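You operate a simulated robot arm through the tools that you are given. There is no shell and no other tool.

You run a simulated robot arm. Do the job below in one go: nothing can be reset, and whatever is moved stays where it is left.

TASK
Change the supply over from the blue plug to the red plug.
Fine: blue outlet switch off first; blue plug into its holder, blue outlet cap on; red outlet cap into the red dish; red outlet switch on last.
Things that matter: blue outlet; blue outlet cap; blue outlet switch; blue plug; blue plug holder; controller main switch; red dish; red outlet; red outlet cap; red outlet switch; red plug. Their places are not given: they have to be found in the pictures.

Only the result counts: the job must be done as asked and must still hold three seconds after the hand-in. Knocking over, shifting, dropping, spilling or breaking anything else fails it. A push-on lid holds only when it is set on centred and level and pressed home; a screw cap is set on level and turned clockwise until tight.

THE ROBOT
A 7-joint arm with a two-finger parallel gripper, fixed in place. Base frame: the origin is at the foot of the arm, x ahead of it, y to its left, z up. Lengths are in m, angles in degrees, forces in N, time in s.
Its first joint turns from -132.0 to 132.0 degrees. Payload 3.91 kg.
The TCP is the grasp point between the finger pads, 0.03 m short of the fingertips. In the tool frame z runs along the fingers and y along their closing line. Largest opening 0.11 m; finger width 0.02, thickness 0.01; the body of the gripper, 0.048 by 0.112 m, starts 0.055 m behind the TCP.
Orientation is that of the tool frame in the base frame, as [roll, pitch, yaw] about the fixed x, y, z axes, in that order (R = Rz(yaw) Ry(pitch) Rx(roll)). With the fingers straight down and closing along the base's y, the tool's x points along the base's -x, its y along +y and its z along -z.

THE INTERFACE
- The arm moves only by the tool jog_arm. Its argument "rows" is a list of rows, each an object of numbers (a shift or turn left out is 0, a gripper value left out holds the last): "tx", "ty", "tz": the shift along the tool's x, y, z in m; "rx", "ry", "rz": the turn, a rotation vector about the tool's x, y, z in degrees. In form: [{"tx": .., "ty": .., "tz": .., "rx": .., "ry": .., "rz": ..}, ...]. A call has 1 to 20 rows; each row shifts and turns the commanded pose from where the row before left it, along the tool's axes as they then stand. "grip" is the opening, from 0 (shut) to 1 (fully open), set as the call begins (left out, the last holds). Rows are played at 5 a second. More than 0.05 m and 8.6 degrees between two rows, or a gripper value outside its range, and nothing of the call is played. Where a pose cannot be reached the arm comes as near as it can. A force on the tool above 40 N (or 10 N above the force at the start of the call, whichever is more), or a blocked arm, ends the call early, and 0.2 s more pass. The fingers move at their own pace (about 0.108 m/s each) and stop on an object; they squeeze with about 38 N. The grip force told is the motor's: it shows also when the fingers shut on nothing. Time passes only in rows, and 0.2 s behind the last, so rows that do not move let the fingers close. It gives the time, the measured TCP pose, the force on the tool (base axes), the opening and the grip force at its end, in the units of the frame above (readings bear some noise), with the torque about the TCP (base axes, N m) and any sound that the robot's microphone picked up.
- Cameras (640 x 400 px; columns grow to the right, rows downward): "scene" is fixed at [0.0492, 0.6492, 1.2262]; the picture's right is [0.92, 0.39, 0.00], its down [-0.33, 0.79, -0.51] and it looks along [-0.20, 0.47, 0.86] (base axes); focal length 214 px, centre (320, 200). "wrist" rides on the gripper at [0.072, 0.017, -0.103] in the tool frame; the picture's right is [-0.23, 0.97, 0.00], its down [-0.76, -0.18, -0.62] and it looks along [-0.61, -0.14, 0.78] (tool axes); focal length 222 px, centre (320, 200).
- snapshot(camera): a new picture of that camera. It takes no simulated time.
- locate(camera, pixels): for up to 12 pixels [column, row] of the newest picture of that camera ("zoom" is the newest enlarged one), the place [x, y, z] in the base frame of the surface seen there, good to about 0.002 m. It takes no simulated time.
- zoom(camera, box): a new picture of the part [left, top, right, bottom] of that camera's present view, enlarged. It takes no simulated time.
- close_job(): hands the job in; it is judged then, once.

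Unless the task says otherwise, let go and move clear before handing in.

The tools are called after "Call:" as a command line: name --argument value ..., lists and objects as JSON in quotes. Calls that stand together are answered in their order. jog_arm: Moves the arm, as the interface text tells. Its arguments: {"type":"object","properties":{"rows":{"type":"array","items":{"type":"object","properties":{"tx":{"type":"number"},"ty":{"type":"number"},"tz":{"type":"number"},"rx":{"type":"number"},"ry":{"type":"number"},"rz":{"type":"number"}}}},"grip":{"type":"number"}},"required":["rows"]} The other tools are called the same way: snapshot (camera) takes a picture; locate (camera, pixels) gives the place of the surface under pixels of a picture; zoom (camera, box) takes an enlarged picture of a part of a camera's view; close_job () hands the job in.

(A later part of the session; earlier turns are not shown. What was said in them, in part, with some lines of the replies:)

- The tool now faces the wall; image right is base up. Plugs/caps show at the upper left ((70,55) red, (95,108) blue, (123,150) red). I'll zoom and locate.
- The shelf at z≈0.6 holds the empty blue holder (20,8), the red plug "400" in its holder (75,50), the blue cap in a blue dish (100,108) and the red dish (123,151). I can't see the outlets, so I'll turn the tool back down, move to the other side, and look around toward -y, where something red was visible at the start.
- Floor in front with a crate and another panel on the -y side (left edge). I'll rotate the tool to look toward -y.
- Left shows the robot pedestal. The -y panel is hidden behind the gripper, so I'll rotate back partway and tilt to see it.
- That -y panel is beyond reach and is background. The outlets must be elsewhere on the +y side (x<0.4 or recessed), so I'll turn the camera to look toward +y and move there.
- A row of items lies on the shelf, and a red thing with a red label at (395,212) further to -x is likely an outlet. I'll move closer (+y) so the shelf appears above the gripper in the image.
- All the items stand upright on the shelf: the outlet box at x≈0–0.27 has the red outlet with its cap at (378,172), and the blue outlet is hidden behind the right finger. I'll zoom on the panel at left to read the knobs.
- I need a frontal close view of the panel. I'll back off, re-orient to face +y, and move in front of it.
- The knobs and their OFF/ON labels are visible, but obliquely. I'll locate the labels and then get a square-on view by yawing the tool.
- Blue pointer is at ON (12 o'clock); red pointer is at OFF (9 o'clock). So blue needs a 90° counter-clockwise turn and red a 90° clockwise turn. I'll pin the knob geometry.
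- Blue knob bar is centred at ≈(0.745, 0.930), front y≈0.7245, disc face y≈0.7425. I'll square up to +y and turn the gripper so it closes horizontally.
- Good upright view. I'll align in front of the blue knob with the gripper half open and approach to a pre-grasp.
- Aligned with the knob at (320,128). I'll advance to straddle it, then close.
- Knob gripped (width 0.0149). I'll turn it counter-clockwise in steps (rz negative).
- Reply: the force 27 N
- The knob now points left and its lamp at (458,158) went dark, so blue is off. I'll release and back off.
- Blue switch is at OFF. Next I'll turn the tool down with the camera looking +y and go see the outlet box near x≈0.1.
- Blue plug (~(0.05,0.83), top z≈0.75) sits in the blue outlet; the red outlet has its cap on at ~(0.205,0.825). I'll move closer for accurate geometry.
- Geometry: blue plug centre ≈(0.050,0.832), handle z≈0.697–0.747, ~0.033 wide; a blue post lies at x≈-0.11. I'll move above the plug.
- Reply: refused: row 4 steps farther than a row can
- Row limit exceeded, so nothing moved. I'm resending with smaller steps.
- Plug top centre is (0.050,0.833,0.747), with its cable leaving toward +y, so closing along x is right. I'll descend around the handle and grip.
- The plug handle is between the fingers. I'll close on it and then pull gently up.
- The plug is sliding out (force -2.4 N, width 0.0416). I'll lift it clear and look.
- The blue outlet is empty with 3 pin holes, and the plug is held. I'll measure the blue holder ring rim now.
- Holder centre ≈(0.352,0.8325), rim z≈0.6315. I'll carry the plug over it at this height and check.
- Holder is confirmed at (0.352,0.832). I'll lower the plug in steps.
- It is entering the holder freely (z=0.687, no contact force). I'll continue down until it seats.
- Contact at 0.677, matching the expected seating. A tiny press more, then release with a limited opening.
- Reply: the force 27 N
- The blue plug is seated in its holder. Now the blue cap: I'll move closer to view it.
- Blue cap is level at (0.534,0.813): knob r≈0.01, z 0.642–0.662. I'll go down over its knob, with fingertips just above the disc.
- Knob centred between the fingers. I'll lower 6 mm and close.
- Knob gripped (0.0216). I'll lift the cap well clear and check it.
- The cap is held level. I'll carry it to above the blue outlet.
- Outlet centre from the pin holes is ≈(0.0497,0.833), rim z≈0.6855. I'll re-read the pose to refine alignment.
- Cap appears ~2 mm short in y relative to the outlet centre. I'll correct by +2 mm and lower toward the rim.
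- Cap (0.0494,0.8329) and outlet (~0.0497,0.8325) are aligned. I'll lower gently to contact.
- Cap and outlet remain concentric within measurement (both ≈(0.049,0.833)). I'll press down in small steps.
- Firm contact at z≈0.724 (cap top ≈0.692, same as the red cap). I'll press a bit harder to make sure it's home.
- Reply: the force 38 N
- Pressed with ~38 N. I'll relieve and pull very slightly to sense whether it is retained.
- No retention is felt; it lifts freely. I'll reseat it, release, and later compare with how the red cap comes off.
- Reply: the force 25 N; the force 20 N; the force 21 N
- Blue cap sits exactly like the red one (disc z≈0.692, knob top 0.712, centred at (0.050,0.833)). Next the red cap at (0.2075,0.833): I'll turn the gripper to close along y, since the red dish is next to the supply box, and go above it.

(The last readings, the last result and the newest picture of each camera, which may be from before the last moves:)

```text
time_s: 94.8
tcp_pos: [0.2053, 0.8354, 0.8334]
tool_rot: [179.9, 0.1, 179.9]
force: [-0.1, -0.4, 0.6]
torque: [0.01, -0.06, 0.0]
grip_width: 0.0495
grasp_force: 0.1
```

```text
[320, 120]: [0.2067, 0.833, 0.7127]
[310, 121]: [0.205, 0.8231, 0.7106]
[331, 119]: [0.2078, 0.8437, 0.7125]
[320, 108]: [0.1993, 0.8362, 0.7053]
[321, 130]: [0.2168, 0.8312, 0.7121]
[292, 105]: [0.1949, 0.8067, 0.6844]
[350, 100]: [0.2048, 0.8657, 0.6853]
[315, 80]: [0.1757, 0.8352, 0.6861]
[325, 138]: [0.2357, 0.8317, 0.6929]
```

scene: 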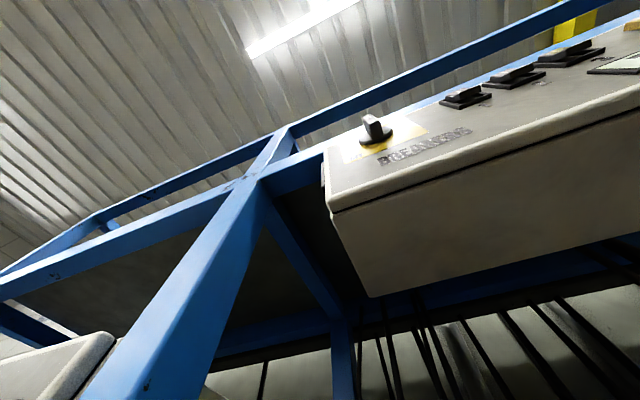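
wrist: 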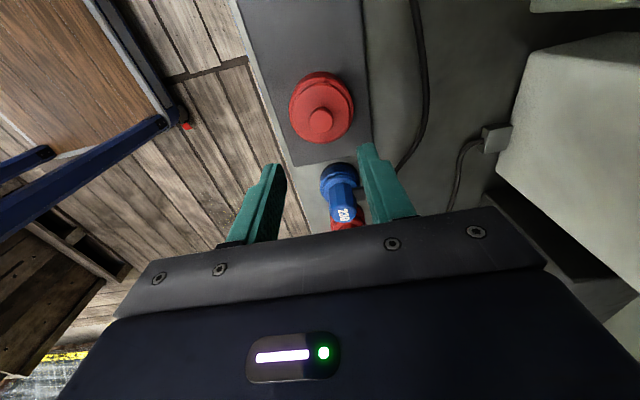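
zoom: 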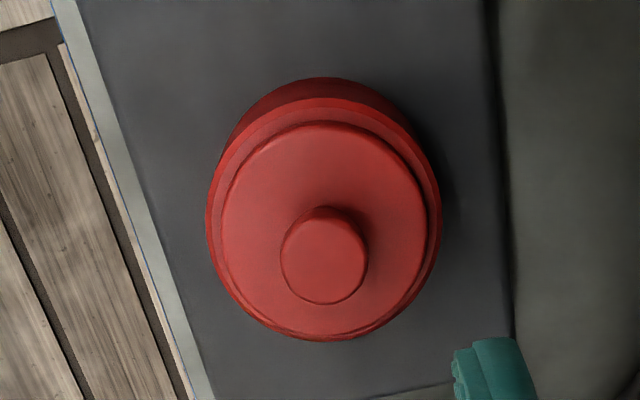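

Knob centre ≈(0.207,0.833). I'll descend and check alignment.

Call:
jog_arm --rows '[{"tz": 0.03}, {"tz": 0.03}, {"tz": 0.03}, {"tz": 0.01}, {}]'

Call:
snapshot --camera "wrist"

Call:
zoom --camera "wrist" --box '[240, 80, 400, 220]'

```text
time_s: 96.0
tcp_pos: [0.2053, 0.8345, 0.7336]
tool_rot: [179.9, 0.1, -180.0]
force: [0.7, 0.6, 0.4]
torque: [0.02, -0.01, 0.03]
grip_width: 0.0497
grasp_force: 0.1
```

```text
taken
```

wrist: 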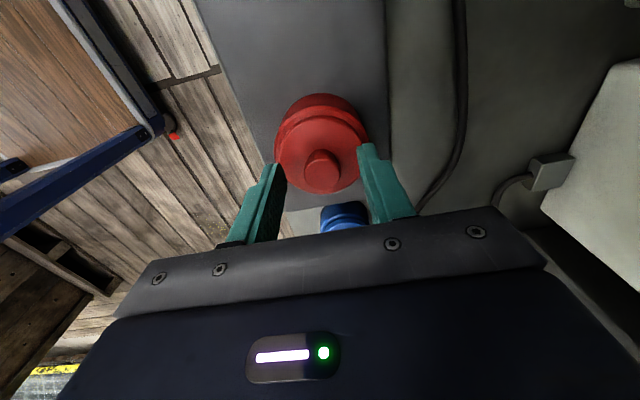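

```text
2.86 times, centred on (320, 150) of wrist
```

zoom: 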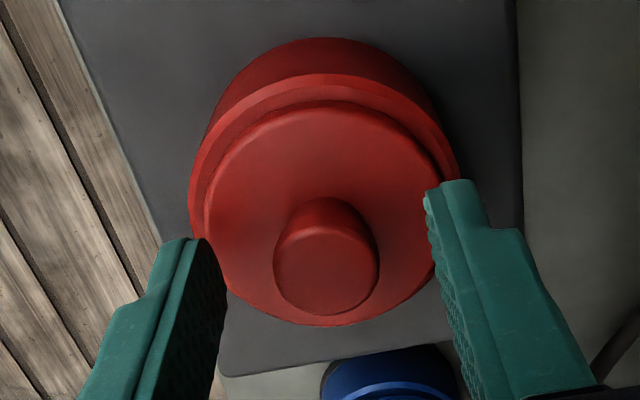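

Call:
jog_arm --rows '[{"tz": 0.004, "tx": -0.001, "ty": -0.001}, {"tz": 0.004}, {}]'

Call:
jog_arm --rows '[{}, {}, {}]' --grip 0

Call:
jog_arm --rows '[{"tz": -0.002}, {"tz": -0.002}, {}]'

```text
time_s: 96.8
tcp_pos: [0.2056, 0.8334, 0.7251]
tool_rot: [179.9, 0.0, 180.0]
force: [1.2, -0.8, -0.5]
torque: [-0.02, -0.02, 0.0]
grip_width: 0.0493
grasp_force: 0.0
```

```text
time_s: 97.6
tcp_pos: [0.2076, 0.8343, 0.7237]
tool_rot: [180.0, 0.0, -179.9]
force: [-0.4, 0.4, 0.4]
torque: [0.0, -0.02, -0.02]
grip_width: 0.0217
grasp_force: 38.4
```

```text
time_s: 98.4
tcp_pos: [0.2071, 0.833, 0.7286]
tool_rot: [-179.9, 0.1, -179.9]
force: [2.0, 0.0, 0.2]
torque: [0.04, -0.04, 0.01]
grip_width: 0.022
grasp_force: 38.4
```

It lifts without resistance, so these caps simply push on. I'll lift clear and look.

Call:
jog_arm --rows '[{"tz": -0.01}, {"tz": -0.03}, {"tz": -0.04}, {"tz": -0.04}, {"tz": -0.04}, {}]'

Call:
snapshot --camera "wrist"

Call:
zoom --camera "wrist" --box '[220, 40, 420, 200]'

```text
time_s: 99.8
tcp_pos: [0.2075, 0.8327, 0.8882]
tool_rot: [180.0, 0.0, -180.0]
force: [-0.1, 0.4, 0.2]
torque: [0.03, -0.03, -0.01]
grip_width: 0.0218
grasp_force: 37.9
```

```text
taken
```

wrist: 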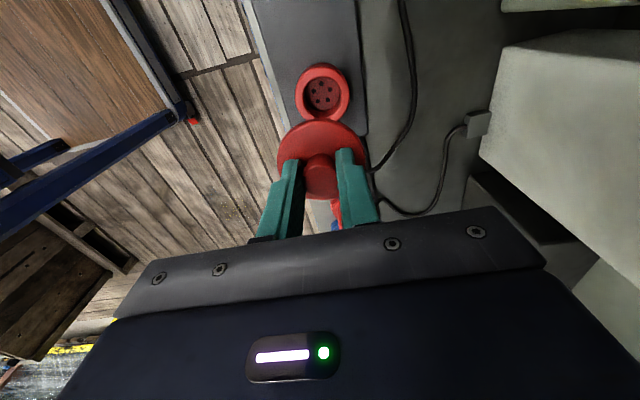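

```text
2.50 times, centred on (320, 120) of wrist
```

zoom: 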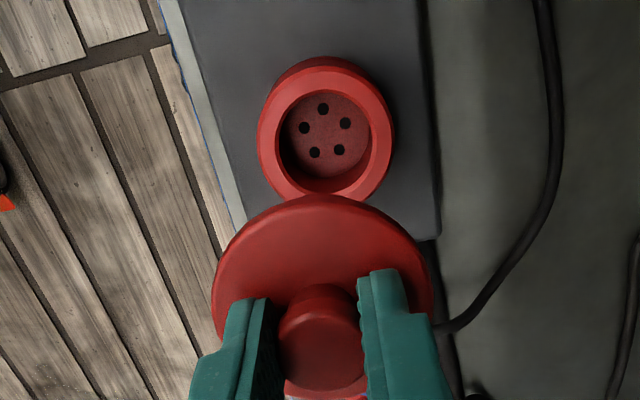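

The red outlet is open with five pin holes. I'll measure its centre while it is visible.

Call:
locate --camera "zoom" --pixels '[[322, 108], [345, 123], [339, 149], [315, 152], [304, 127], [265, 130], [388, 115], [320, 75], [280, 175], [370, 180]]'

```text
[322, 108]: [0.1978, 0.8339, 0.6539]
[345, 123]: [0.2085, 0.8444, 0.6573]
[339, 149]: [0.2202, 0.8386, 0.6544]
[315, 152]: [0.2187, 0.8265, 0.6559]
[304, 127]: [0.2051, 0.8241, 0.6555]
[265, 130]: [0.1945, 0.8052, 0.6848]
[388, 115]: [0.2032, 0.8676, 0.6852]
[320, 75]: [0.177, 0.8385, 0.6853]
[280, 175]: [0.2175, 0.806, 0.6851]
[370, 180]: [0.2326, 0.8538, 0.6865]
```

Red outlet centre ≈(0.210,0.8335). I'll carry the red cap toward the red dish, stopping short first to check clearance to the supply box.

Call:
jog_arm --rows '[{"tx": -0.03}, {"tx": -0.045}, {"tx": -0.045}, {"tx": -0.045}, {"tx": -0.045}, {"tx": -0.045}, {"tx": -0.045}, {"tx": -0.04, "ty": -0.01}, {"tx": -0.02, "ty": -0.01}, {}]'

Call:
snapshot --camera "wrist"

Call:
snapshot --camera "scene"

```text
time_s: 102.0
tcp_pos: [0.5668, 0.8122, 0.8889]
tool_rot: [180.0, 0.0, 180.0]
force: [-0.2, -0.8, 0.2]
torque: [0.0, -0.01, -0.01]
grip_width: 0.022
grasp_force: 38.2
```

```text
taken
```

wrist: 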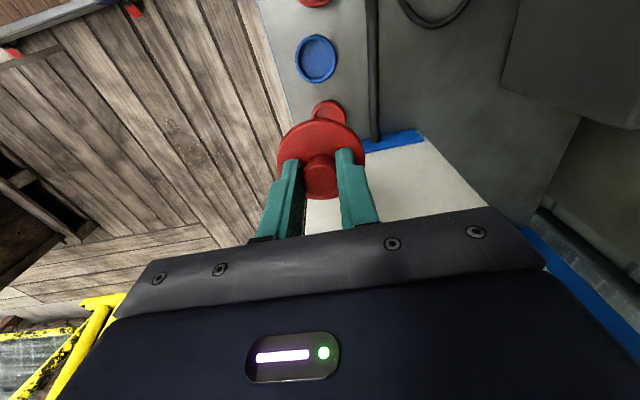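

```text
taken
```

scene: 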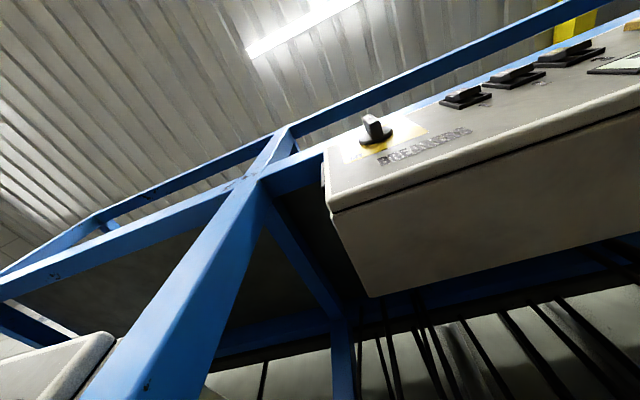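

Reach is fine so far. To keep the wrist away from the supply box I'll tilt 10° (wrist toward -x) and position over the dish.

Call:
jog_arm --rows '[{"ry": -5}, {"ry": -5}, {"tx": -0.0215, "tz": 0.0038}, {"tx": -0.021, "tz": 0.0037}, {"tx": 0.007, "tz": 0.0394}, {"tx": 0.007, "tz": 0.0394}, {}]'

Call:
snapshot --camera "wrist"

Call:
zoom --camera "wrist" --box '[230, 60, 430, 220]'

```text
time_s: 103.6
tcp_pos: [0.6094, 0.8126, 0.809]
tool_rot: [180.0, 9.9, -180.0]
force: [-0.3, 0.0, -0.3]
torque: [-0.03, -0.01, 0.03]
grip_width: 0.0219
grasp_force: 38.2
```

```text
taken
```

wrist: 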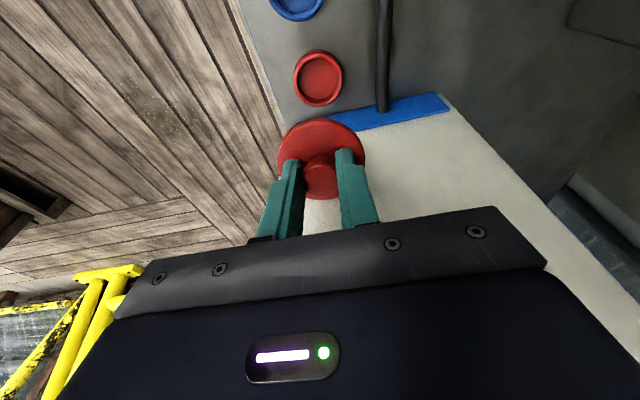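

```text
2.50 times, centred on (330, 140) of wrist
```

zoom: 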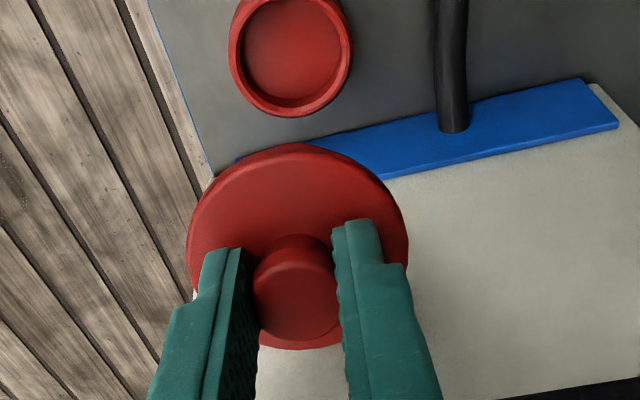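

Call:
locate --camera "zoom" --pixels '[[235, 50], [346, 45], [290, 108], [250, 95], [335, 92], [290, 50], [255, 10], [325, 10], [400, 140], [500, 140], [500, 200]]'

Call:
locate --camera "wrist" --pixels '[[319, 52], [295, 80], [341, 80], [319, 105], [318, 78], [320, 170], [320, 155], [320, 185]]'

```text
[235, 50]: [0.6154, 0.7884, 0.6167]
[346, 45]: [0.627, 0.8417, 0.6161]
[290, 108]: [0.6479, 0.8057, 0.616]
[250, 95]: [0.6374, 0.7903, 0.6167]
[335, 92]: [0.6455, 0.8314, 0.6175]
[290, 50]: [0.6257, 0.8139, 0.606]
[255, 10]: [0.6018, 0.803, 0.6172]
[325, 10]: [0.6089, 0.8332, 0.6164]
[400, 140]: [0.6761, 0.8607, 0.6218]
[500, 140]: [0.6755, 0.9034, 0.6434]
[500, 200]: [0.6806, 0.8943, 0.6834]
```

```text
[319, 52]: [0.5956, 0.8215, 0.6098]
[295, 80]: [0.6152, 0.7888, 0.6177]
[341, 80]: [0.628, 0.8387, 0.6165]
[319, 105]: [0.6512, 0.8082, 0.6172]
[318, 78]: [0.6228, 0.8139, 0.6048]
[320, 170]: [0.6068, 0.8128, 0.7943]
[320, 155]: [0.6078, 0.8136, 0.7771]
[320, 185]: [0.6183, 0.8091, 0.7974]
```

Dish centre ≈(0.623,0.8135); cap is aligned. Lowering.

Call:
jog_arm --rows '[{"tx": 0.007, "tz": 0.0394, "ty": 0.001}, {"tx": 0.007, "tz": 0.0394}, {"tx": 0.0052, "tz": 0.0295}, {}]'

Call:
snapshot --camera "wrist"

Call:
zoom --camera "wrist" --box '[230, 60, 430, 220]'

```text
time_s: 104.6
tcp_pos: [0.6099, 0.8146, 0.6989]
tool_rot: [-179.9, 10.0, -180.0]
force: [-0.4, -0.4, 0.1]
torque: [0.02, 0.04, 0.01]
grip_width: 0.0221
grasp_force: 38.3
```

```text
taken
```

wrist: 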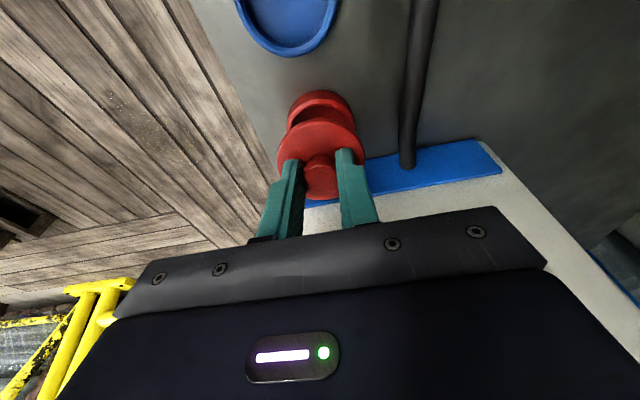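

```text
2.50 times, centred on (330, 140) of wrist
```

zoom: 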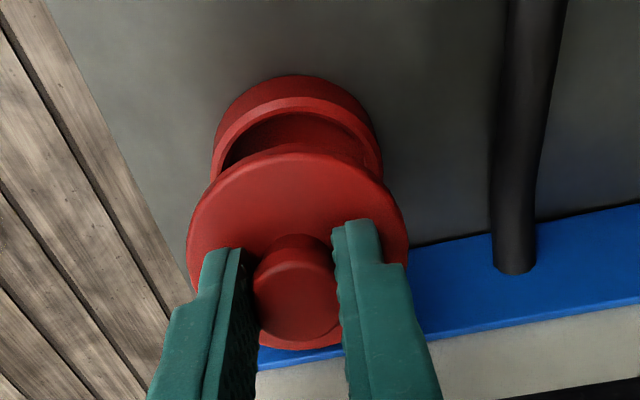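

The cap is just above the dish. I'll reduce the tilt to 5°, re-centre, then lower until it touches.

Call:
jog_arm --rows '[{"ry": 2.5, "tx": -0.003}, {"ry": 2.5, "tx": -0.003}, {"tx": 0.0007, "tz": 0.008}, {"tx": 0.0004, "tz": 0.005}, {}]'

Call:
snapshot --camera "wrist"

Call:
zoom --camera "wrist" --box '[230, 60, 430, 220]'

```text
time_s: 105.8
tcp_pos: [0.6152, 0.8147, 0.6874]
tool_rot: [-180.0, 5.0, -180.0]
force: [0.0, -0.2, -0.7]
torque: [0.03, 0.01, 0.0]
grip_width: 0.0219
grasp_force: 37.9
```

```text
taken
```

wrist: 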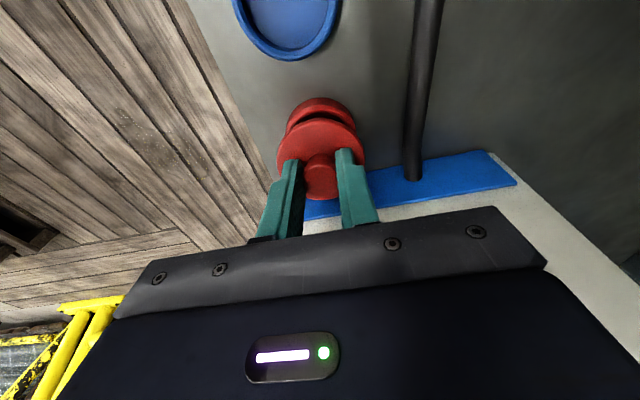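

```text
2.50 times, centred on (330, 140) of wrist
```

zoom: 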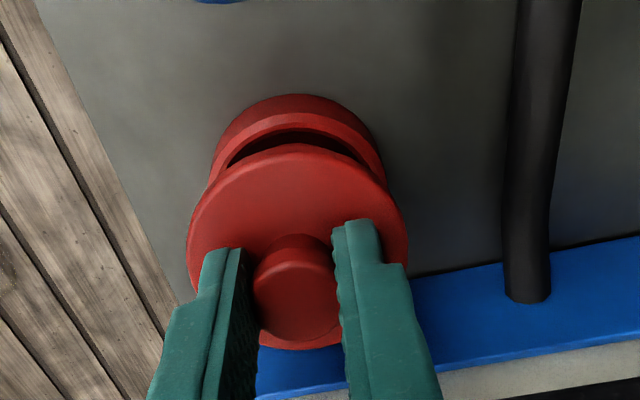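

Well centred. Lower in small steps until contact.

Call:
jog_arm --rows '[{"tx": 0.0004, "tz": 0.004}, {"tx": 0.0003, "tz": 0.003}, {"tx": 0.0002, "tz": 0.002}, {"tx": 0.0002, "tz": 0.002}, {}]'

Call:
snapshot --camera "wrist"

Call:
zoom --camera "wrist" --box '[230, 60, 430, 220]'

```text
time_s: 107.0
tcp_pos: [0.6162, 0.8146, 0.6764]
tool_rot: [-180.0, 5.1, 179.9]
force: [-1.3, 0.9, 4.2]
torque: [-0.01, 0.12, 0.0]
grip_width: 0.022
grasp_force: 38.3
```

```text
taken
```

wrist: 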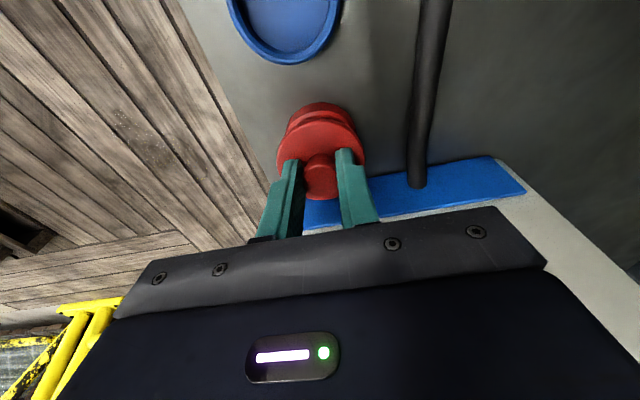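

```text
2.50 times, centred on (330, 140) of wrist
```

zoom: 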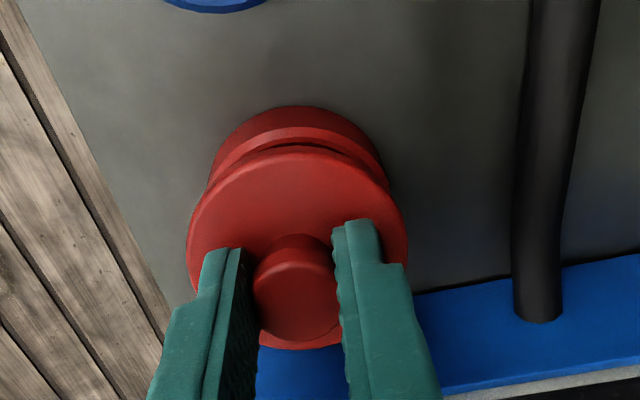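

Touching down in the dish (4 N at z=0.676). Release and retreat up.

Call:
jog_arm --rows '[{}, {}, {}]' --grip 0.4

Call:
jog_arm --rows '[{"tz": -0.02}, {"tz": -0.03}, {"tz": -0.04}, {"tx": 0.04, "tz": -0.02}, {"tx": 0.04}, {"tx": 0.03, "ry": 5}, {}]'

Call:
snapshot --camera "wrist"

```text
time_s: 107.8
tcp_pos: [0.6161, 0.8144, 0.6758]
tool_rot: [180.0, 5.0, -180.0]
force: [-0.7, -0.1, 0.3]
torque: [-0.03, -0.01, 0.0]
grip_width: 0.044
grasp_force: 0.0
```

```text
time_s: 109.4
tcp_pos: [0.4974, 0.8145, 0.7766]
tool_rot: [180.0, -0.1, -180.0]
force: [1.0, 0.1, 0.0]
torque: [0.01, 0.01, 0.02]
grip_width: 0.0439
grasp_force: 0.0
```

```text
taken
```

wrist: 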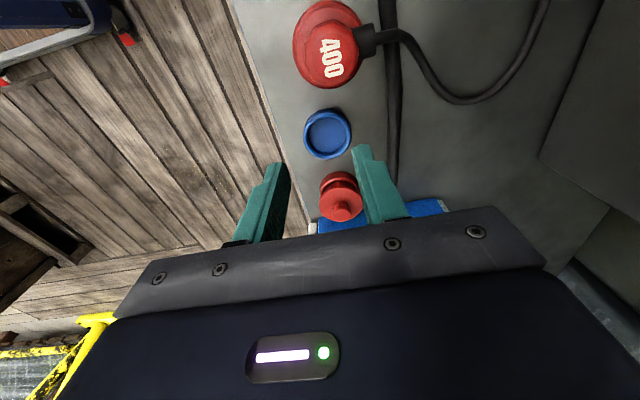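

Call:
zoom --camera "wrist" --box '[280, 140, 400, 240]'

Call:
locate --camera "wrist" --pixels '[[340, 210], [330, 180], [325, 203], [357, 200], [340, 192], [330, 57], [318, 60], [345, 55], [330, 75], [330, 40], [370, 42], [300, 50]]'

```text
4.00 times, centred on (340, 190) of wrist
```

zoom: 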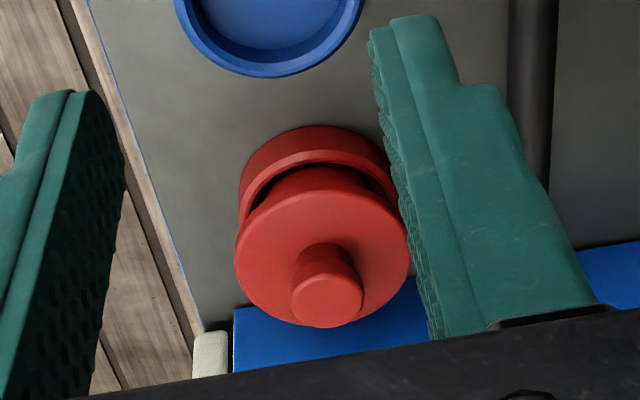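

```text
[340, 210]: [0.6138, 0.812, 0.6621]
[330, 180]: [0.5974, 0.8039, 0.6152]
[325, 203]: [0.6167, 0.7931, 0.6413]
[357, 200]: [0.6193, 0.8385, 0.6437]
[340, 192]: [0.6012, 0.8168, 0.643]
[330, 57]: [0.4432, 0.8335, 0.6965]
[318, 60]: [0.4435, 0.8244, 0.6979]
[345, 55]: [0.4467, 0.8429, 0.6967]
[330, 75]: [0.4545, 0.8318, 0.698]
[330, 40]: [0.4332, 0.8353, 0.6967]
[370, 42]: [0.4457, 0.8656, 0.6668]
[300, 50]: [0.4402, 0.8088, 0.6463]
```

The red cap sits level in the red dish (disc z≈0.642). Now the red plug: I'll rotate to close along x and position above it.

Call:
jog_arm --rows '[{"tz": -0.04}, {"tz": -0.03}, {"rz": -8.2}, {"rz": -8.2}, {"rz": -8.2}, {"rz": -8.2}, {"rz": -8.2}, {"rz": -8.2}, {"rz": -8.2}, {"rz": -8.2}, {"rz": -8.2}, {"rz": -8.2}, {"rz": -8.0}, {"ty": 0.04}, {"ty": 0.012, "tx": -0.019}, {}]' --grip 0.6

Call:
snapshot --camera "wrist"

Call:
zoom --camera "wrist" --box '[260, 60, 380, 160]'

```text
time_s: 112.8
tcp_pos: [0.4451, 0.8344, 0.8467]
tool_rot: [179.9, 0.1, -90.1]
force: [0.5, -0.3, 0.0]
torque: [0.0, -0.03, -0.03]
grip_width: 0.066
grasp_force: 0.1
```

```text
taken
```

wrist: 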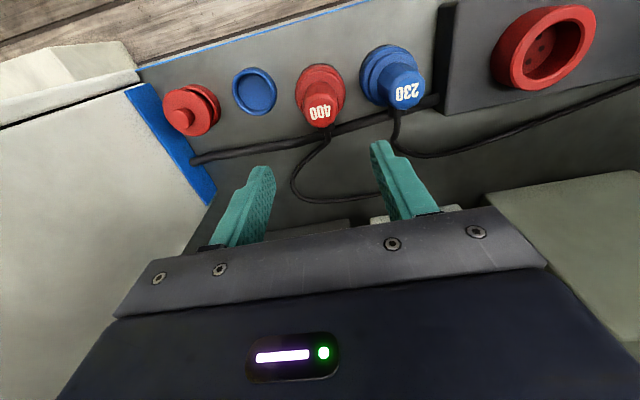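

```text
4.00 times, centred on (320, 110) of wrist
```

zoom: 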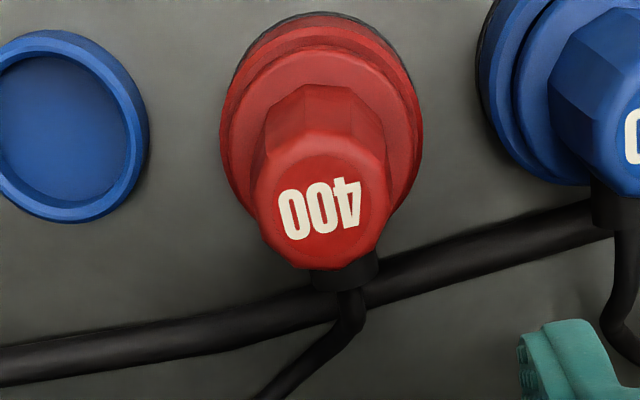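

Call:
locate --camera "zoom" --pixels '[[265, 195], [388, 190], [322, 140], [322, 262], [275, 245], [375, 240], [300, 145], [360, 150], [320, 205], [345, 275], [240, 90], [410, 100]]'

```text
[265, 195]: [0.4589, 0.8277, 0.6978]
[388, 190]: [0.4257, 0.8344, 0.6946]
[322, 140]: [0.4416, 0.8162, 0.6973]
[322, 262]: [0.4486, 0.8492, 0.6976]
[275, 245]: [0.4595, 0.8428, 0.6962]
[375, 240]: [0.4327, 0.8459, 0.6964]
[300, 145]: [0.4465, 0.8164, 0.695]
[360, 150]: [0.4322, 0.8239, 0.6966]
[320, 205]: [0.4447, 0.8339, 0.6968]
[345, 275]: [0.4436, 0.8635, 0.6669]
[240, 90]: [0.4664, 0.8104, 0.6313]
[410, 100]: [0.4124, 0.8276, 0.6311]
```

Red plug centre ≈(0.4447,0.833), directly below the TCP. Descending around its handle.

Call:
jog_arm --rows '[{"tz": 0.04}, {"tz": 0.04}, {"tz": 0.04}, {"tz": 0.03}, {"tz": 0.012}, {"tz": 0.005}, {}]'

Call:
snapshot --camera "wrist"

```text
time_s: 114.4
tcp_pos: [0.4452, 0.8346, 0.6774]
tool_rot: [-180.0, -0.1, -90.0]
force: [0.6, 0.5, 0.4]
torque: [-0.03, -0.01, 0.01]
grip_width: 0.0659
grasp_force: 0.1
```

```text
taken
```

wrist: 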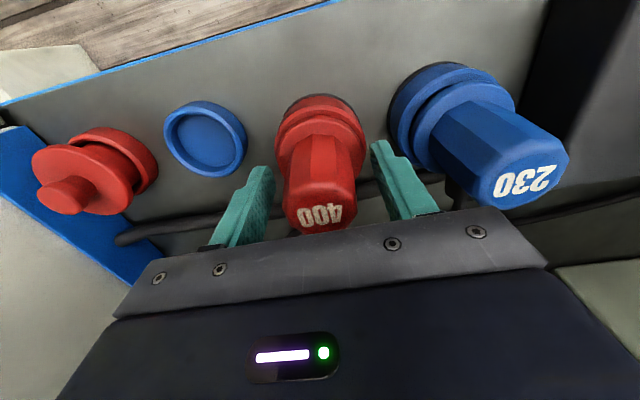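

Call:
jog_arm --rows '[{}, {}, {}, {}]' --grip 0

Call:
jog_arm --rows '[{"tz": -0.005}, {"tz": -0.01}, {"tz": -0.02}, {}]'

Call:
snapshot --camera "wrist"

```text
time_s: 115.4
tcp_pos: [0.4445, 0.8323, 0.6782]
tool_rot: [-180.0, 0.0, -90.0]
force: [0.4, -0.3, 0.2]
torque: [0.02, -0.02, 0.0]
grip_width: 0.0414
grasp_force: 38.4
```

```text
time_s: 116.4
tcp_pos: [0.4441, 0.8333, 0.7142]
tool_rot: [179.9, 0.0, -90.0]
force: [-0.8, -0.3, -2.6]
torque: [0.0, -0.01, 0.01]
grip_width: 0.0414
grasp_force: 38.4
```

```text
taken
```

wrist: 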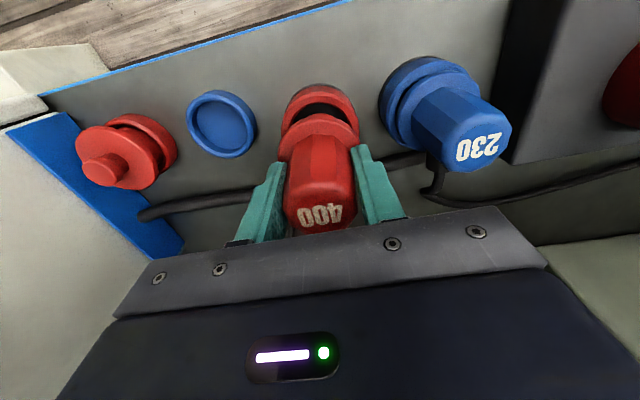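

Red plug is out. I'll lift it and carry it over the red outlet.

Call:
jog_arm --rows '[{"tz": -0.04}, {"tz": -0.04}, {"tz": -0.04}, {"tz": -0.04}, {"ty": 0.03}, {"ty": 0.045}, {"ty": 0.045}, {"ty": 0.045}, {"ty": 0.045}, {"ty": 0.0245}, {}, {}]'

Call:
snapshot --camera "wrist"

Call:
zoom --camera "wrist" --box '[240, 40, 400, 150]'

```text
time_s: 119.0
tcp_pos: [0.2105, 0.8346, 0.8738]
tool_rot: [-180.0, 0.1, -90.1]
force: [-0.2, -0.1, -1.3]
torque: [0.0, 0.03, 0.05]
grip_width: 0.0414
grasp_force: 38.3
```

```text
taken
```

wrist: 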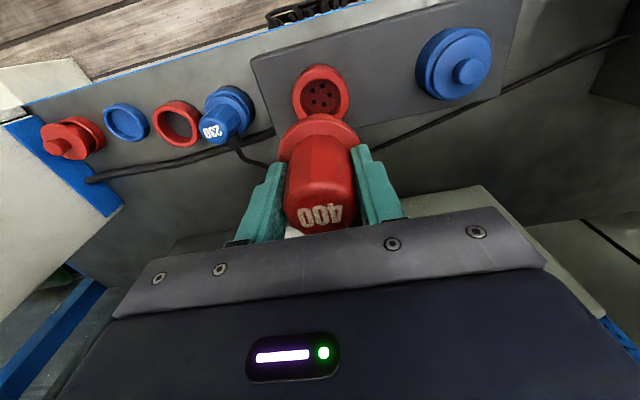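

```text
3.64 times, centred on (320, 95) of wrist
```

zoom: 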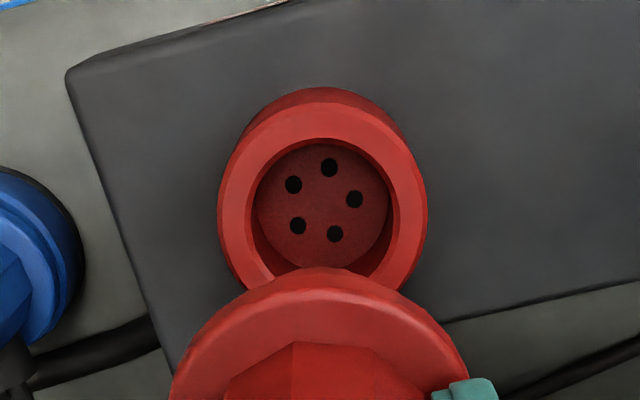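

Call:
locate --camera "zoom" --pixels '[[329, 167], [355, 199], [334, 233], [298, 225], [293, 184], [230, 170], [410, 165], [325, 120], [330, 290], [300, 340]]'

Call:
jog_arm --rows '[{}]'

Call:
jog_arm --rows '[{}]'

```text
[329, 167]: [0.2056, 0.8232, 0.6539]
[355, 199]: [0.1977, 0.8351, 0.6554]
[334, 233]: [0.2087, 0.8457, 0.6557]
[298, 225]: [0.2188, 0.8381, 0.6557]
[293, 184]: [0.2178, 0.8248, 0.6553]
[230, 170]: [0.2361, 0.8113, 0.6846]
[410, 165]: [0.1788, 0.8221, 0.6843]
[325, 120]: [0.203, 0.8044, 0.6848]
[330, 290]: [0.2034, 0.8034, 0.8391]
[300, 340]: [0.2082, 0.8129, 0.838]
```

```text
time_s: 119.4
tcp_pos: [0.211, 0.8325, 0.873]
tool_rot: [-180.0, 0.0, -90.0]
force: [-0.3, -0.1, -1.6]
torque: [0.02, 0.01, -0.05]
grip_width: 0.0414
grasp_force: 38.1
```

```text
time_s: 119.8
tcp_pos: [0.2114, 0.8335, 0.8733]
tool_rot: [-179.9, -0.1, -90.0]
force: [-0.2, -0.8, -2.4]
torque: [-0.02, 0.01, 0.01]
grip_width: 0.0415
grasp_force: 38.0
```

Pin holes average (0.2097,0.8334), and the plug is ~1 mm to +x. I'll correct and lower toward the outlet.

Call:
jog_arm --rows '[{"ty": 0.001, "tz": 0.03}, {"tz": 0.03}, {"tz": 0.02}, {"tz": 0.013}, {}]'

Call:
snapshot --camera "wrist"

Call:
zoom --camera "wrist" --box '[240, 70, 400, 200]'

```text
time_s: 121.0
tcp_pos: [0.21, 0.8323, 0.7813]
tool_rot: [179.9, -0.1, -89.9]
force: [0.4, -0.5, -2.3]
torque: [-0.01, -0.03, -0.02]
grip_width: 0.0413
grasp_force: 37.8
```

```text
taken
```

wrist: 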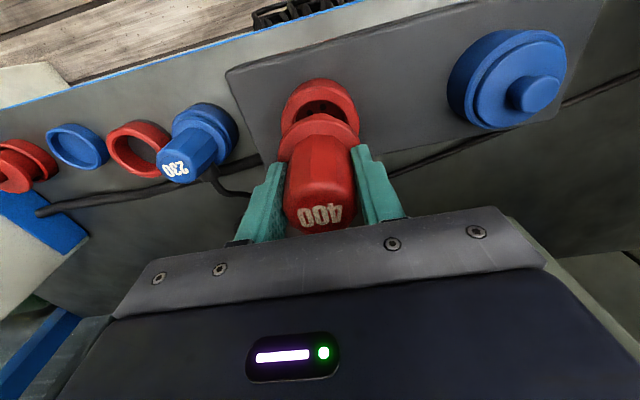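

```text
3.08 times, centred on (320, 135) of wrist
```

zoom: 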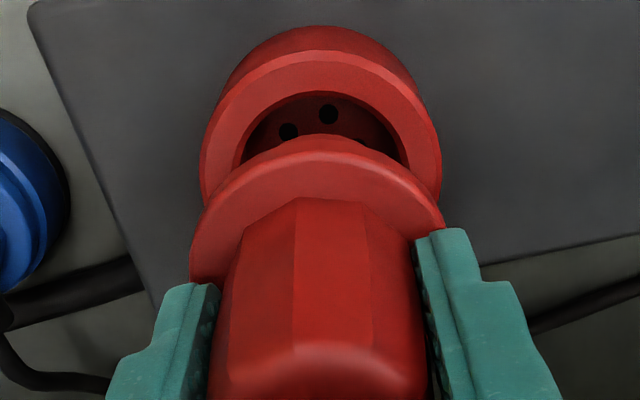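

Aligned. I'll lower in smaller steps, watching the force.

Call:
jog_arm --rows '[{"tz": 0.015}, {"tz": 0.01}, {"tz": 0.008}, {"tz": 0.006}, {"tz": 0.005}, {}]'

Call:
snapshot --camera "wrist"

Call:
zoom --camera "wrist" --box '[240, 70, 400, 200]'

```text
time_s: 122.4
tcp_pos: [0.2102, 0.8331, 0.7377]
tool_rot: [-180.0, 0.0, -89.9]
force: [0.4, 0.4, -1.4]
torque: [-0.01, 0.01, -0.02]
grip_width: 0.0415
grasp_force: 37.8
```

```text
taken
```

wrist: 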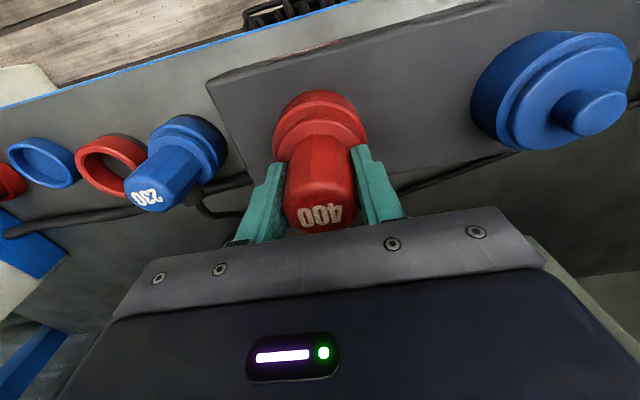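

```text
3.08 times, centred on (320, 135) of wrist
```

zoom: 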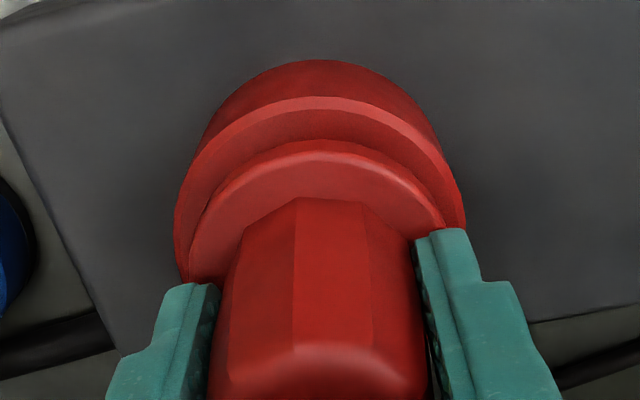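

It enters with no resistance (z=0.738). Continue to seat.

Call:
jog_arm --rows '[{"tz": 0.004}, {"tz": 0.003}, {"tz": 0.002}, {"tz": 0.001}, {"tz": 0.001}, {}]'

```text
time_s: 123.8
tcp_pos: [0.209, 0.8346, 0.7295]
tool_rot: [180.0, 0.2, -90.0]
force: [2.2, -7.2, 35.1]
torque: [-0.59, -0.08, -0.05]
grip_width: 0.0414
grasp_force: 37.9
```

Contact at z≈0.729 (expected seat 0.7285). I'll relieve, release, back up, and check the height.

Call:
jog_arm --rows '[{"tz": -0.001}, {}]'

Call:
jog_arm --rows '[{}, {}, {}]' --grip 0.6

Call:
jog_arm --rows '[{"tz": -0.02}, {"tz": -0.03}, {"tz": -0.04}, {"tz": -0.04}, {}]'

Call:
snapshot --camera "wrist"

Call:
zoom --camera "wrist" --box '[240, 50, 400, 160]'

```text
time_s: 124.4
tcp_pos: [0.2097, 0.8329, 0.7289]
tool_rot: [179.9, 0.3, -89.9]
force: [4.4, 6.8, 32.5]
torque: [0.43, -0.25, -0.01]
grip_width: 0.0417
grasp_force: 38.0
```

```text
time_s: 125.2
tcp_pos: [0.2105, 0.8323, 0.7253]
tool_rot: [180.0, -0.1, -90.0]
force: [0.0, 0.0, -0.1]
torque: [-0.04, -0.04, 0.03]
grip_width: 0.0657
grasp_force: 0.0
```

```text
time_s: 126.4
tcp_pos: [0.2095, 0.8338, 0.857]
tool_rot: [179.9, 0.0, -89.9]
force: [0.1, 0.1, -0.5]
torque: [-0.02, 0.01, 0.01]
grip_width: 0.0661
grasp_force: 0.0
```

```text
taken
```

wrist: 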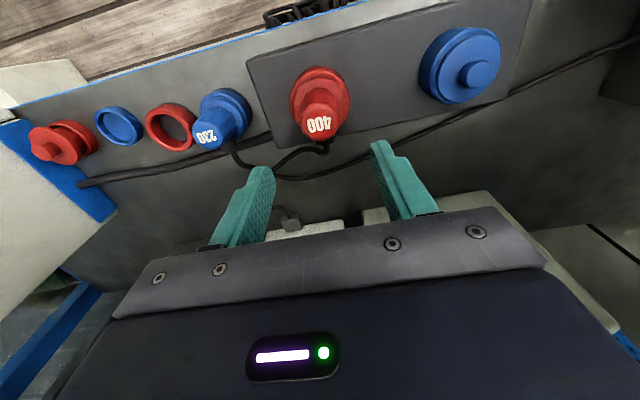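

```text
3.64 times, centred on (320, 105) of wrist
```

zoom: 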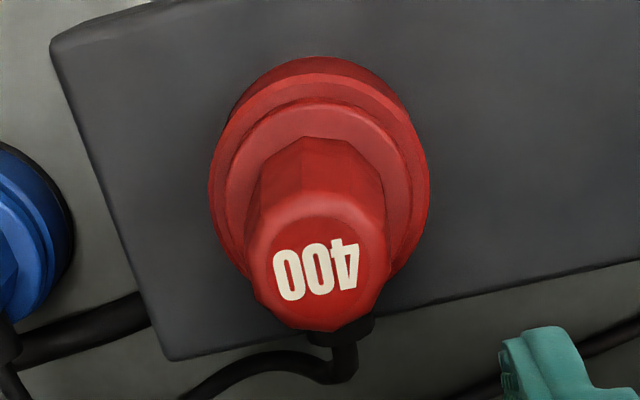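

Call:
locate --camera "zoom" --pixels '[[315, 270], [265, 250], [370, 255], [315, 225], [320, 310], [320, 110], [240, 190], [395, 190], [320, 85], [225, 190], [415, 180]]'

Call:
locate --camera "wrist" --pixels '[[205, 138], [195, 133], [218, 130], [230, 98], [240, 105], [470, 75], [460, 45], [445, 80], [490, 55], [48, 143]]'

```text
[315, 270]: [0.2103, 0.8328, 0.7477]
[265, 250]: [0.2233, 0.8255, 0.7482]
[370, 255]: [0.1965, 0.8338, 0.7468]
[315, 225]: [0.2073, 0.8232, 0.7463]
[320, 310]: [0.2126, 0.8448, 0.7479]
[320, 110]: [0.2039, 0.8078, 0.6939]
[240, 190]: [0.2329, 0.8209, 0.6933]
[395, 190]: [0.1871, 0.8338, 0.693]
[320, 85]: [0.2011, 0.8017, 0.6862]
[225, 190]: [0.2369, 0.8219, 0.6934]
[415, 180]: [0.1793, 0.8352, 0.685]
```

```text
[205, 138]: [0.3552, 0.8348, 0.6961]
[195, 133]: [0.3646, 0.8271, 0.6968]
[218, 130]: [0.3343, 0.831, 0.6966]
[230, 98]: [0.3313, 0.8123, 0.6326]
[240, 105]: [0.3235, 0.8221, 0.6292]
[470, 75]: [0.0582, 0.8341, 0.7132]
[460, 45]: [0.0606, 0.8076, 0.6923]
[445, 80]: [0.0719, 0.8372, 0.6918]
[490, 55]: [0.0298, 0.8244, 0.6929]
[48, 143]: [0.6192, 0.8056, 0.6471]
```

Red plug is seated exactly as the blue was (top z≈0.747, flange level 0.693); blue plug and cap look right. Last, the red switch: I'll retreat up and back, then re-orient to face the panel.

Call:
jog_arm --rows '[{"tz": -0.045}, {"tz": -0.045}, {"tz": -0.045}, {"tx": 0.04, "ty": -0.02}, {"tx": 0.04, "ty": -0.02}, {"tx": 0.04, "ty": -0.025}, {"tx": 0.04, "ty": -0.025}, {"tx": 0.04, "ty": -0.025}, {"tx": 0.04, "ty": -0.025}, {"tx": 0.04, "ty": -0.025}, {"tx": 0.04, "ty": -0.025}, {"tx": 0.04, "ty": -0.025}, {"tx": 0.02, "ty": -0.025}, {}]'

Call:
jog_arm --rows '[{"rz": 8.2}, {"rz": 8.2}, {"rz": 8.2}, {"rz": 8.2}, {"rz": 8.2}, {"rz": 8.2}, {"rz": 8.2}, {"rz": 8.2}, {"rz": 8.2}, {"rz": 8.2}, {"rz": 8.0}, {}]'

Call:
jog_arm --rows '[{"rx": -8.2}, {"rx": -8.2}, {"rx": -8.2}, {"rx": -8.2}, {"rx": -8.2}, {"rx": -8.2}, {"rx": -8.2}, {"rx": -8.2}, {"rx": -8.2}, {"rx": -8.2}, {"rx": -8.0}, {}]'

Call:
snapshot --camera "wrist"

```text
time_s: 129.4
tcp_pos: [0.4491, 0.4527, 0.9913]
tool_rot: [-180.0, 0.1, -90.0]
force: [0.2, 0.3, 1.1]
torque: [0.01, 0.03, -0.02]
grip_width: 0.066
grasp_force: 0.1
```

```text
time_s: 132.0
tcp_pos: [0.4484, 0.4531, 0.9926]
tool_rot: [179.9, 0.0, 179.9]
force: [0.9, 0.6, -1.0]
torque: [0.0, 0.04, -0.02]
grip_width: 0.0663
grasp_force: 0.2
```

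```text
time_s: 134.6
tcp_pos: [0.4493, 0.4537, 0.9916]
tool_rot: [89.9, -0.1, 180.0]
force: [0.2, -0.3, 1.1]
torque: [0.04, 0.02, 0.01]
grip_width: 0.0661
grasp_force: 0.1
```

```text
taken
```

wrist: 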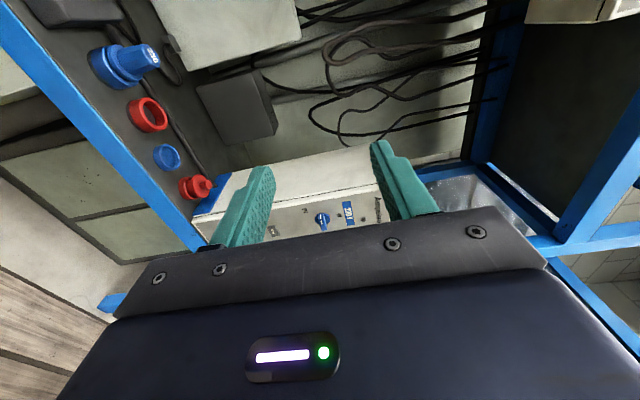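

Facing the panel. I'll move in front of the red knob at a stand-off.

Call:
jog_arm --rows '[{"tx": -0.044}, {"tx": -0.044}, {"tx": -0.044}, {"tx": -0.044}, {"tx": -0.044, "ty": -0.02}, {"tx": -0.044, "ty": -0.02}, {"tx": -0.044, "ty": -0.021}, {"tx": -0.044}, {"tx": -0.044}, {"tz": 0.045}, {"tz": 0.045}, {"tz": 0.045}, {}, {}]' --grip 0.45

Call:
snapshot --camera "wrist"

Call:
zoom --camera "wrist" --box '[230, 60, 430, 220]'

```text
time_s: 137.6
tcp_pos: [0.8444, 0.5893, 0.932]
tool_rot: [90.0, 0.0, -179.9]
force: [0.7, 0.4, -0.3]
torque: [0.01, 0.01, 0.01]
grip_width: 0.0493
grasp_force: 0.1
```

```text
taken
```

wrist: 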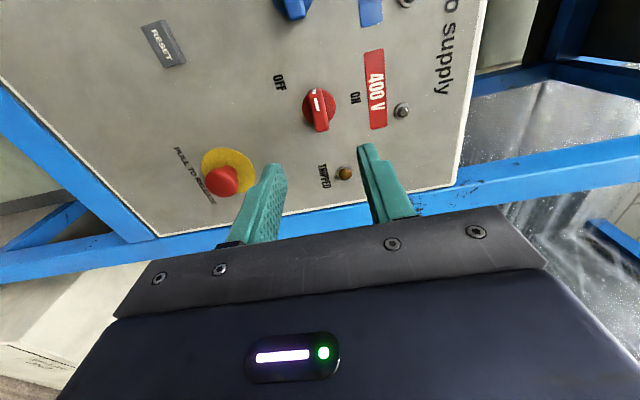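

```text
2.50 times, centred on (330, 140) of wrist
```

zoom: 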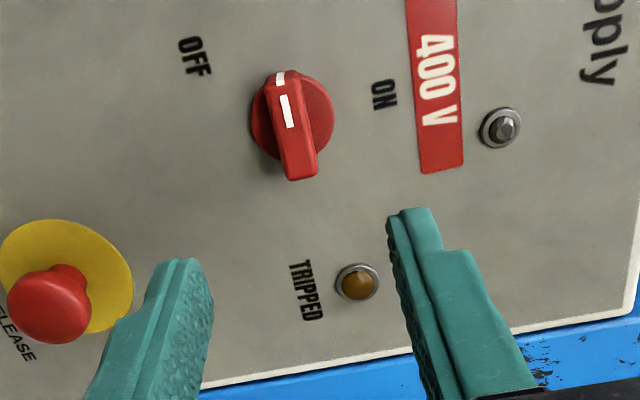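

Call:
locate --camera "zoom" --pixels '[[280, 76], [303, 175], [288, 125], [272, 125], [303, 120], [268, 90], [318, 165], [285, 172], [295, 90], [330, 120], [385, 95]]'

```text
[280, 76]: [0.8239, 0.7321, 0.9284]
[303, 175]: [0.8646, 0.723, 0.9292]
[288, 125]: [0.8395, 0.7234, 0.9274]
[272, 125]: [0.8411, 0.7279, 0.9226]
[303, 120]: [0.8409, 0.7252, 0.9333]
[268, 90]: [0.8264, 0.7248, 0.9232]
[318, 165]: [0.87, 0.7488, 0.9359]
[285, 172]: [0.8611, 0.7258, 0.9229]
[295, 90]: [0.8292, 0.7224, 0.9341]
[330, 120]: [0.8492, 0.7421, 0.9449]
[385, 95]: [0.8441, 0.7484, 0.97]
```

Red knob bar centre ≈(0.8445, 0.929). I'll advance to straddle it.

Call:
jog_arm --rows '[{"tz": 0.04, "ty": -0.002}, {"tz": 0.04}, {"tz": 0.025}, {"tz": 0.012}, {}]'

Call:
snapshot --camera "wrist"

```text
time_s: 138.8
tcp_pos: [0.8459, 0.7062, 0.9285]
tool_rot: [90.1, -0.1, 180.0]
force: [0.2, 0.4, 0.4]
torque: [-0.01, -0.01, -0.01]
grip_width: 0.0493
grasp_force: 0.1
```

```text
taken
```

wrist: 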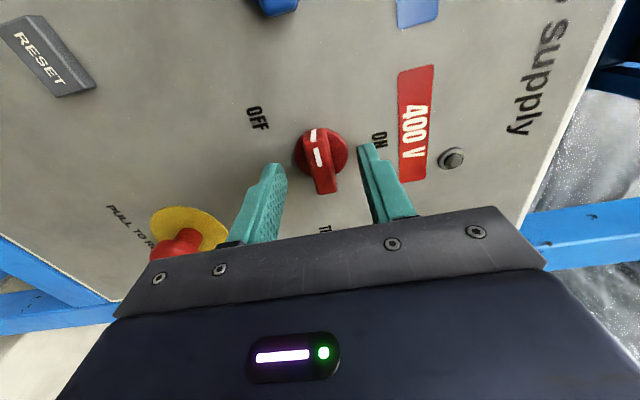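

The knob is between the fingers. I'll close on it, then turn clockwise (+rz).

Call:
jog_arm --rows '[{}, {}, {}, {}]' --grip 0

Call:
jog_arm --rows '[{"rz": 7.5}, {"rz": 7.5}, {"rz": 7.5}, {"rz": 7.5}, {"rz": 7.5}, {"rz": 7.5}, {"rz": 7.5}, {"rz": 7.5}, {"rz": 7.5}, {"rz": 7.5}, {"rz": 7.5}, {"rz": 7.5}, {}]'

Call:
snapshot --camera "wrist"

```text
time_s: 139.8
tcp_pos: [0.8454, 0.7063, 0.9303]
tool_rot: [90.0, -0.1, -180.0]
force: [6.7, 11.8, 12.6]
torque: [0.3, 0.0, 0.34]
grip_width: 0.0147
grasp_force: 44.5
```

```text
time_s: 141.6
tcp_pos: [0.8443, 0.7067, 0.9302]
tool_rot: [90.0, -56.4, -180.0]
force: [0.9, 4.2, 1.8]
torque: [-0.61, 0.01, -0.48]
grip_width: 0.015
grasp_force: 44.8
stopped in row 8: the force on the tool passed its limit at 40 N (the readings are from after the stop); the commanded pose is now the measured one
```

```text
taken
```

wrist: 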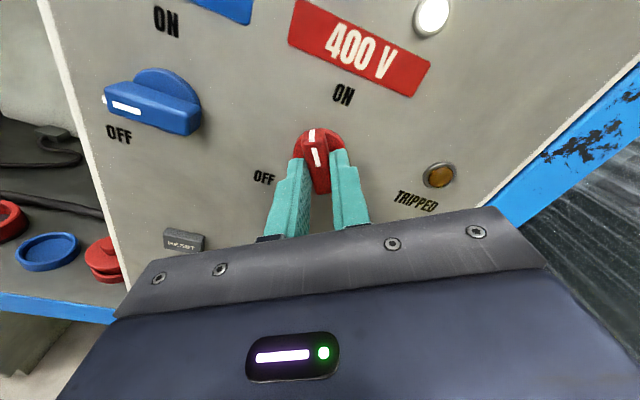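

The switch has turned 56° and the 400 V lamp at (433,15) is already lit; the off-axis force stopped the call. I'll complete the rest of the turn.

Call:
jog_arm --rows '[{"rz": 6}, {"rz": 6}, {"rz": 6}, {"rz": 6}, {"rz": 6}, {"rz": 3.5}, {}]'

Call:
snapshot --camera "wrist"

```text
time_s: 143.2
tcp_pos: [0.8454, 0.7059, 0.9296]
tool_rot: [69.3, -89.8, -159.3]
force: [2.7, 10.3, 0.2]
torque: [-0.82, 0.0, -0.14]
grip_width: 0.0148
grasp_force: 44.5
```

```text
taken
```

wrist: 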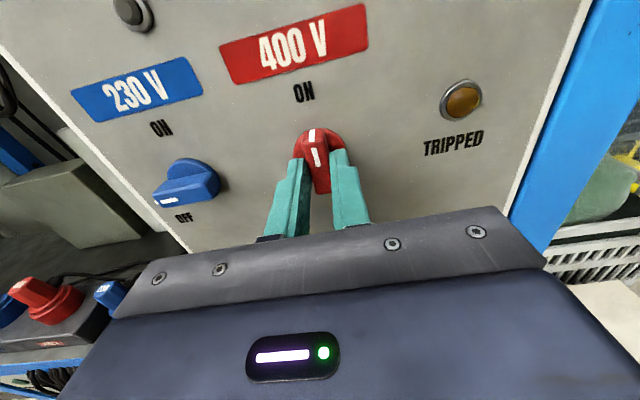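

Red knob now points up to ON, blue to OFF. I'll release, back away, and check the lamps and the whole setup.

Call:
jog_arm --rows '[{}, {}, {}]' --grip 0.45

Call:
jog_arm --rows '[{"tz": -0.03}, {"tz": -0.04}, {"tz": -0.045}, {"tz": -0.045}, {"tz": -0.045}, {"tz": -0.04}, {}]'

Call:
snapshot --camera "wrist"

Call:
zoom --camera "wrist" --box '[0, 0, 640, 250]'

```text
time_s: 143.9
tcp_pos: [0.844, 0.7058, 0.9287]
tool_rot: [74.3, -89.8, -164.2]
force: [0.3, 0.3, 0.3]
torque: [-0.02, -0.03, -0.01]
grip_width: 0.0495
grasp_force: 0.0
```

```text
time_s: 145.6
tcp_pos: [0.8448, 0.4609, 0.9307]
tool_rot: [72.9, -89.7, -162.8]
force: [0.8, 0.0, 0.7]
torque: [-0.03, -0.01, -0.01]
grip_width: 0.0498
grasp_force: 0.0
```

```text
taken
```

wrist: 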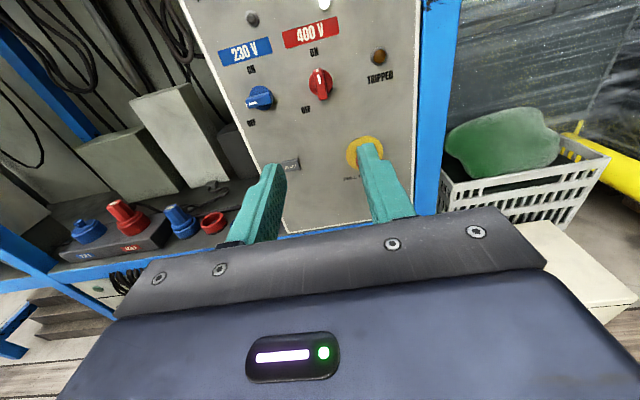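

```text
1.00 times, centred on (320, 125) of wrist (not enlarged: the box is as wide or as high as the picture)
```

zoom: 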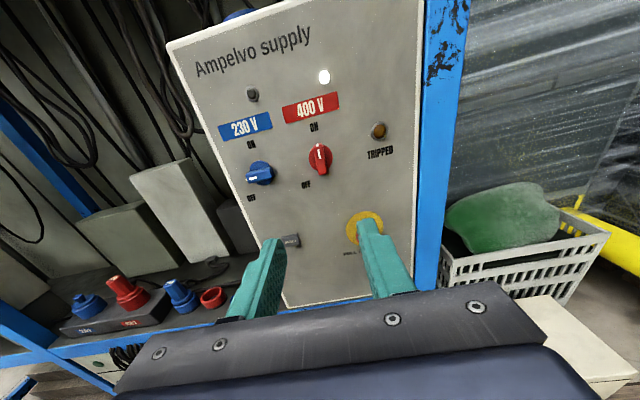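

The 400 V lamp is lit, the 230 V lamp dark, TRIPPED dark. A last look at the shelf at left.

Call:
zoom --camera "wrist" --box '[40, 180, 250, 280]'

Call:
zoom --camera "wrist" --box '[190, 0, 430, 150]'

```text
3.05 times, centred on (145, 230) of wrist
```

zoom: 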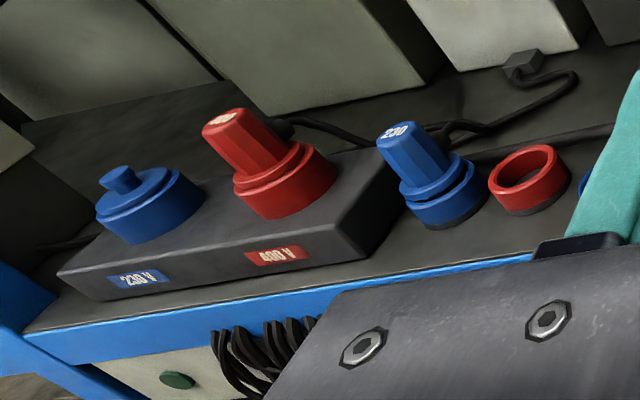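

```text
2.67 times, centred on (310, 75) of wrist
```

zoom: 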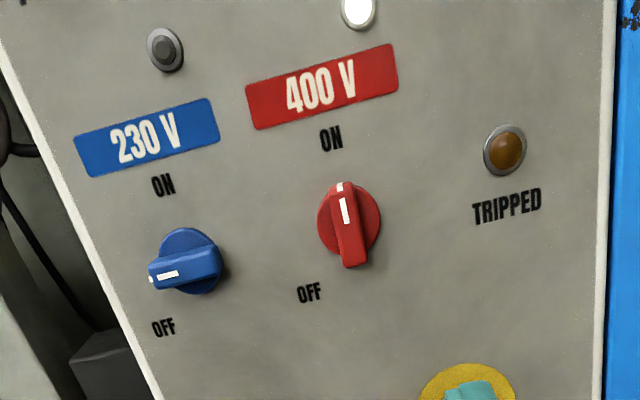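

Everything is as asked: blue is OFF and capped, the blue plug is in its holder, the red plug is seated in its outlet, the red cap is in its dish, and red is ON with its lamp lit. The arm is clear, so I'm handing in.

Call:
close_job

```text
The job is handed in.
```

The supply is changed over from the blue plug to the red plug, and the job is handed in. I don't have the judge's result.

- **Blue side:** I turned the blue outlet switch off first, and its lamp went dark. The blue plug is in its holder. The blue cap is on the blue outlet, level and at the same height the red cap had on its own outlet.
- **Red side:** The red cap is level in the red dish. The red plug is seated in the red outlet at the same height the blue plug had. I turned the red switch on last, and its 400 V lamp is lit.
- **Checks:** The TRIPPED lamp was dark in the last pictures, and nothing else looked moved. The controller main switch was not touched. The gripper had let go and the arm was clear before hand-in.

**Blue cap hold:** when I pulled it gently after a 38 N press, it lifted with no resistance. The red cap came off its outlet just as freely, so I took this as how these caps sit. I pressed the blue cap back on at about 25 N before letting go.
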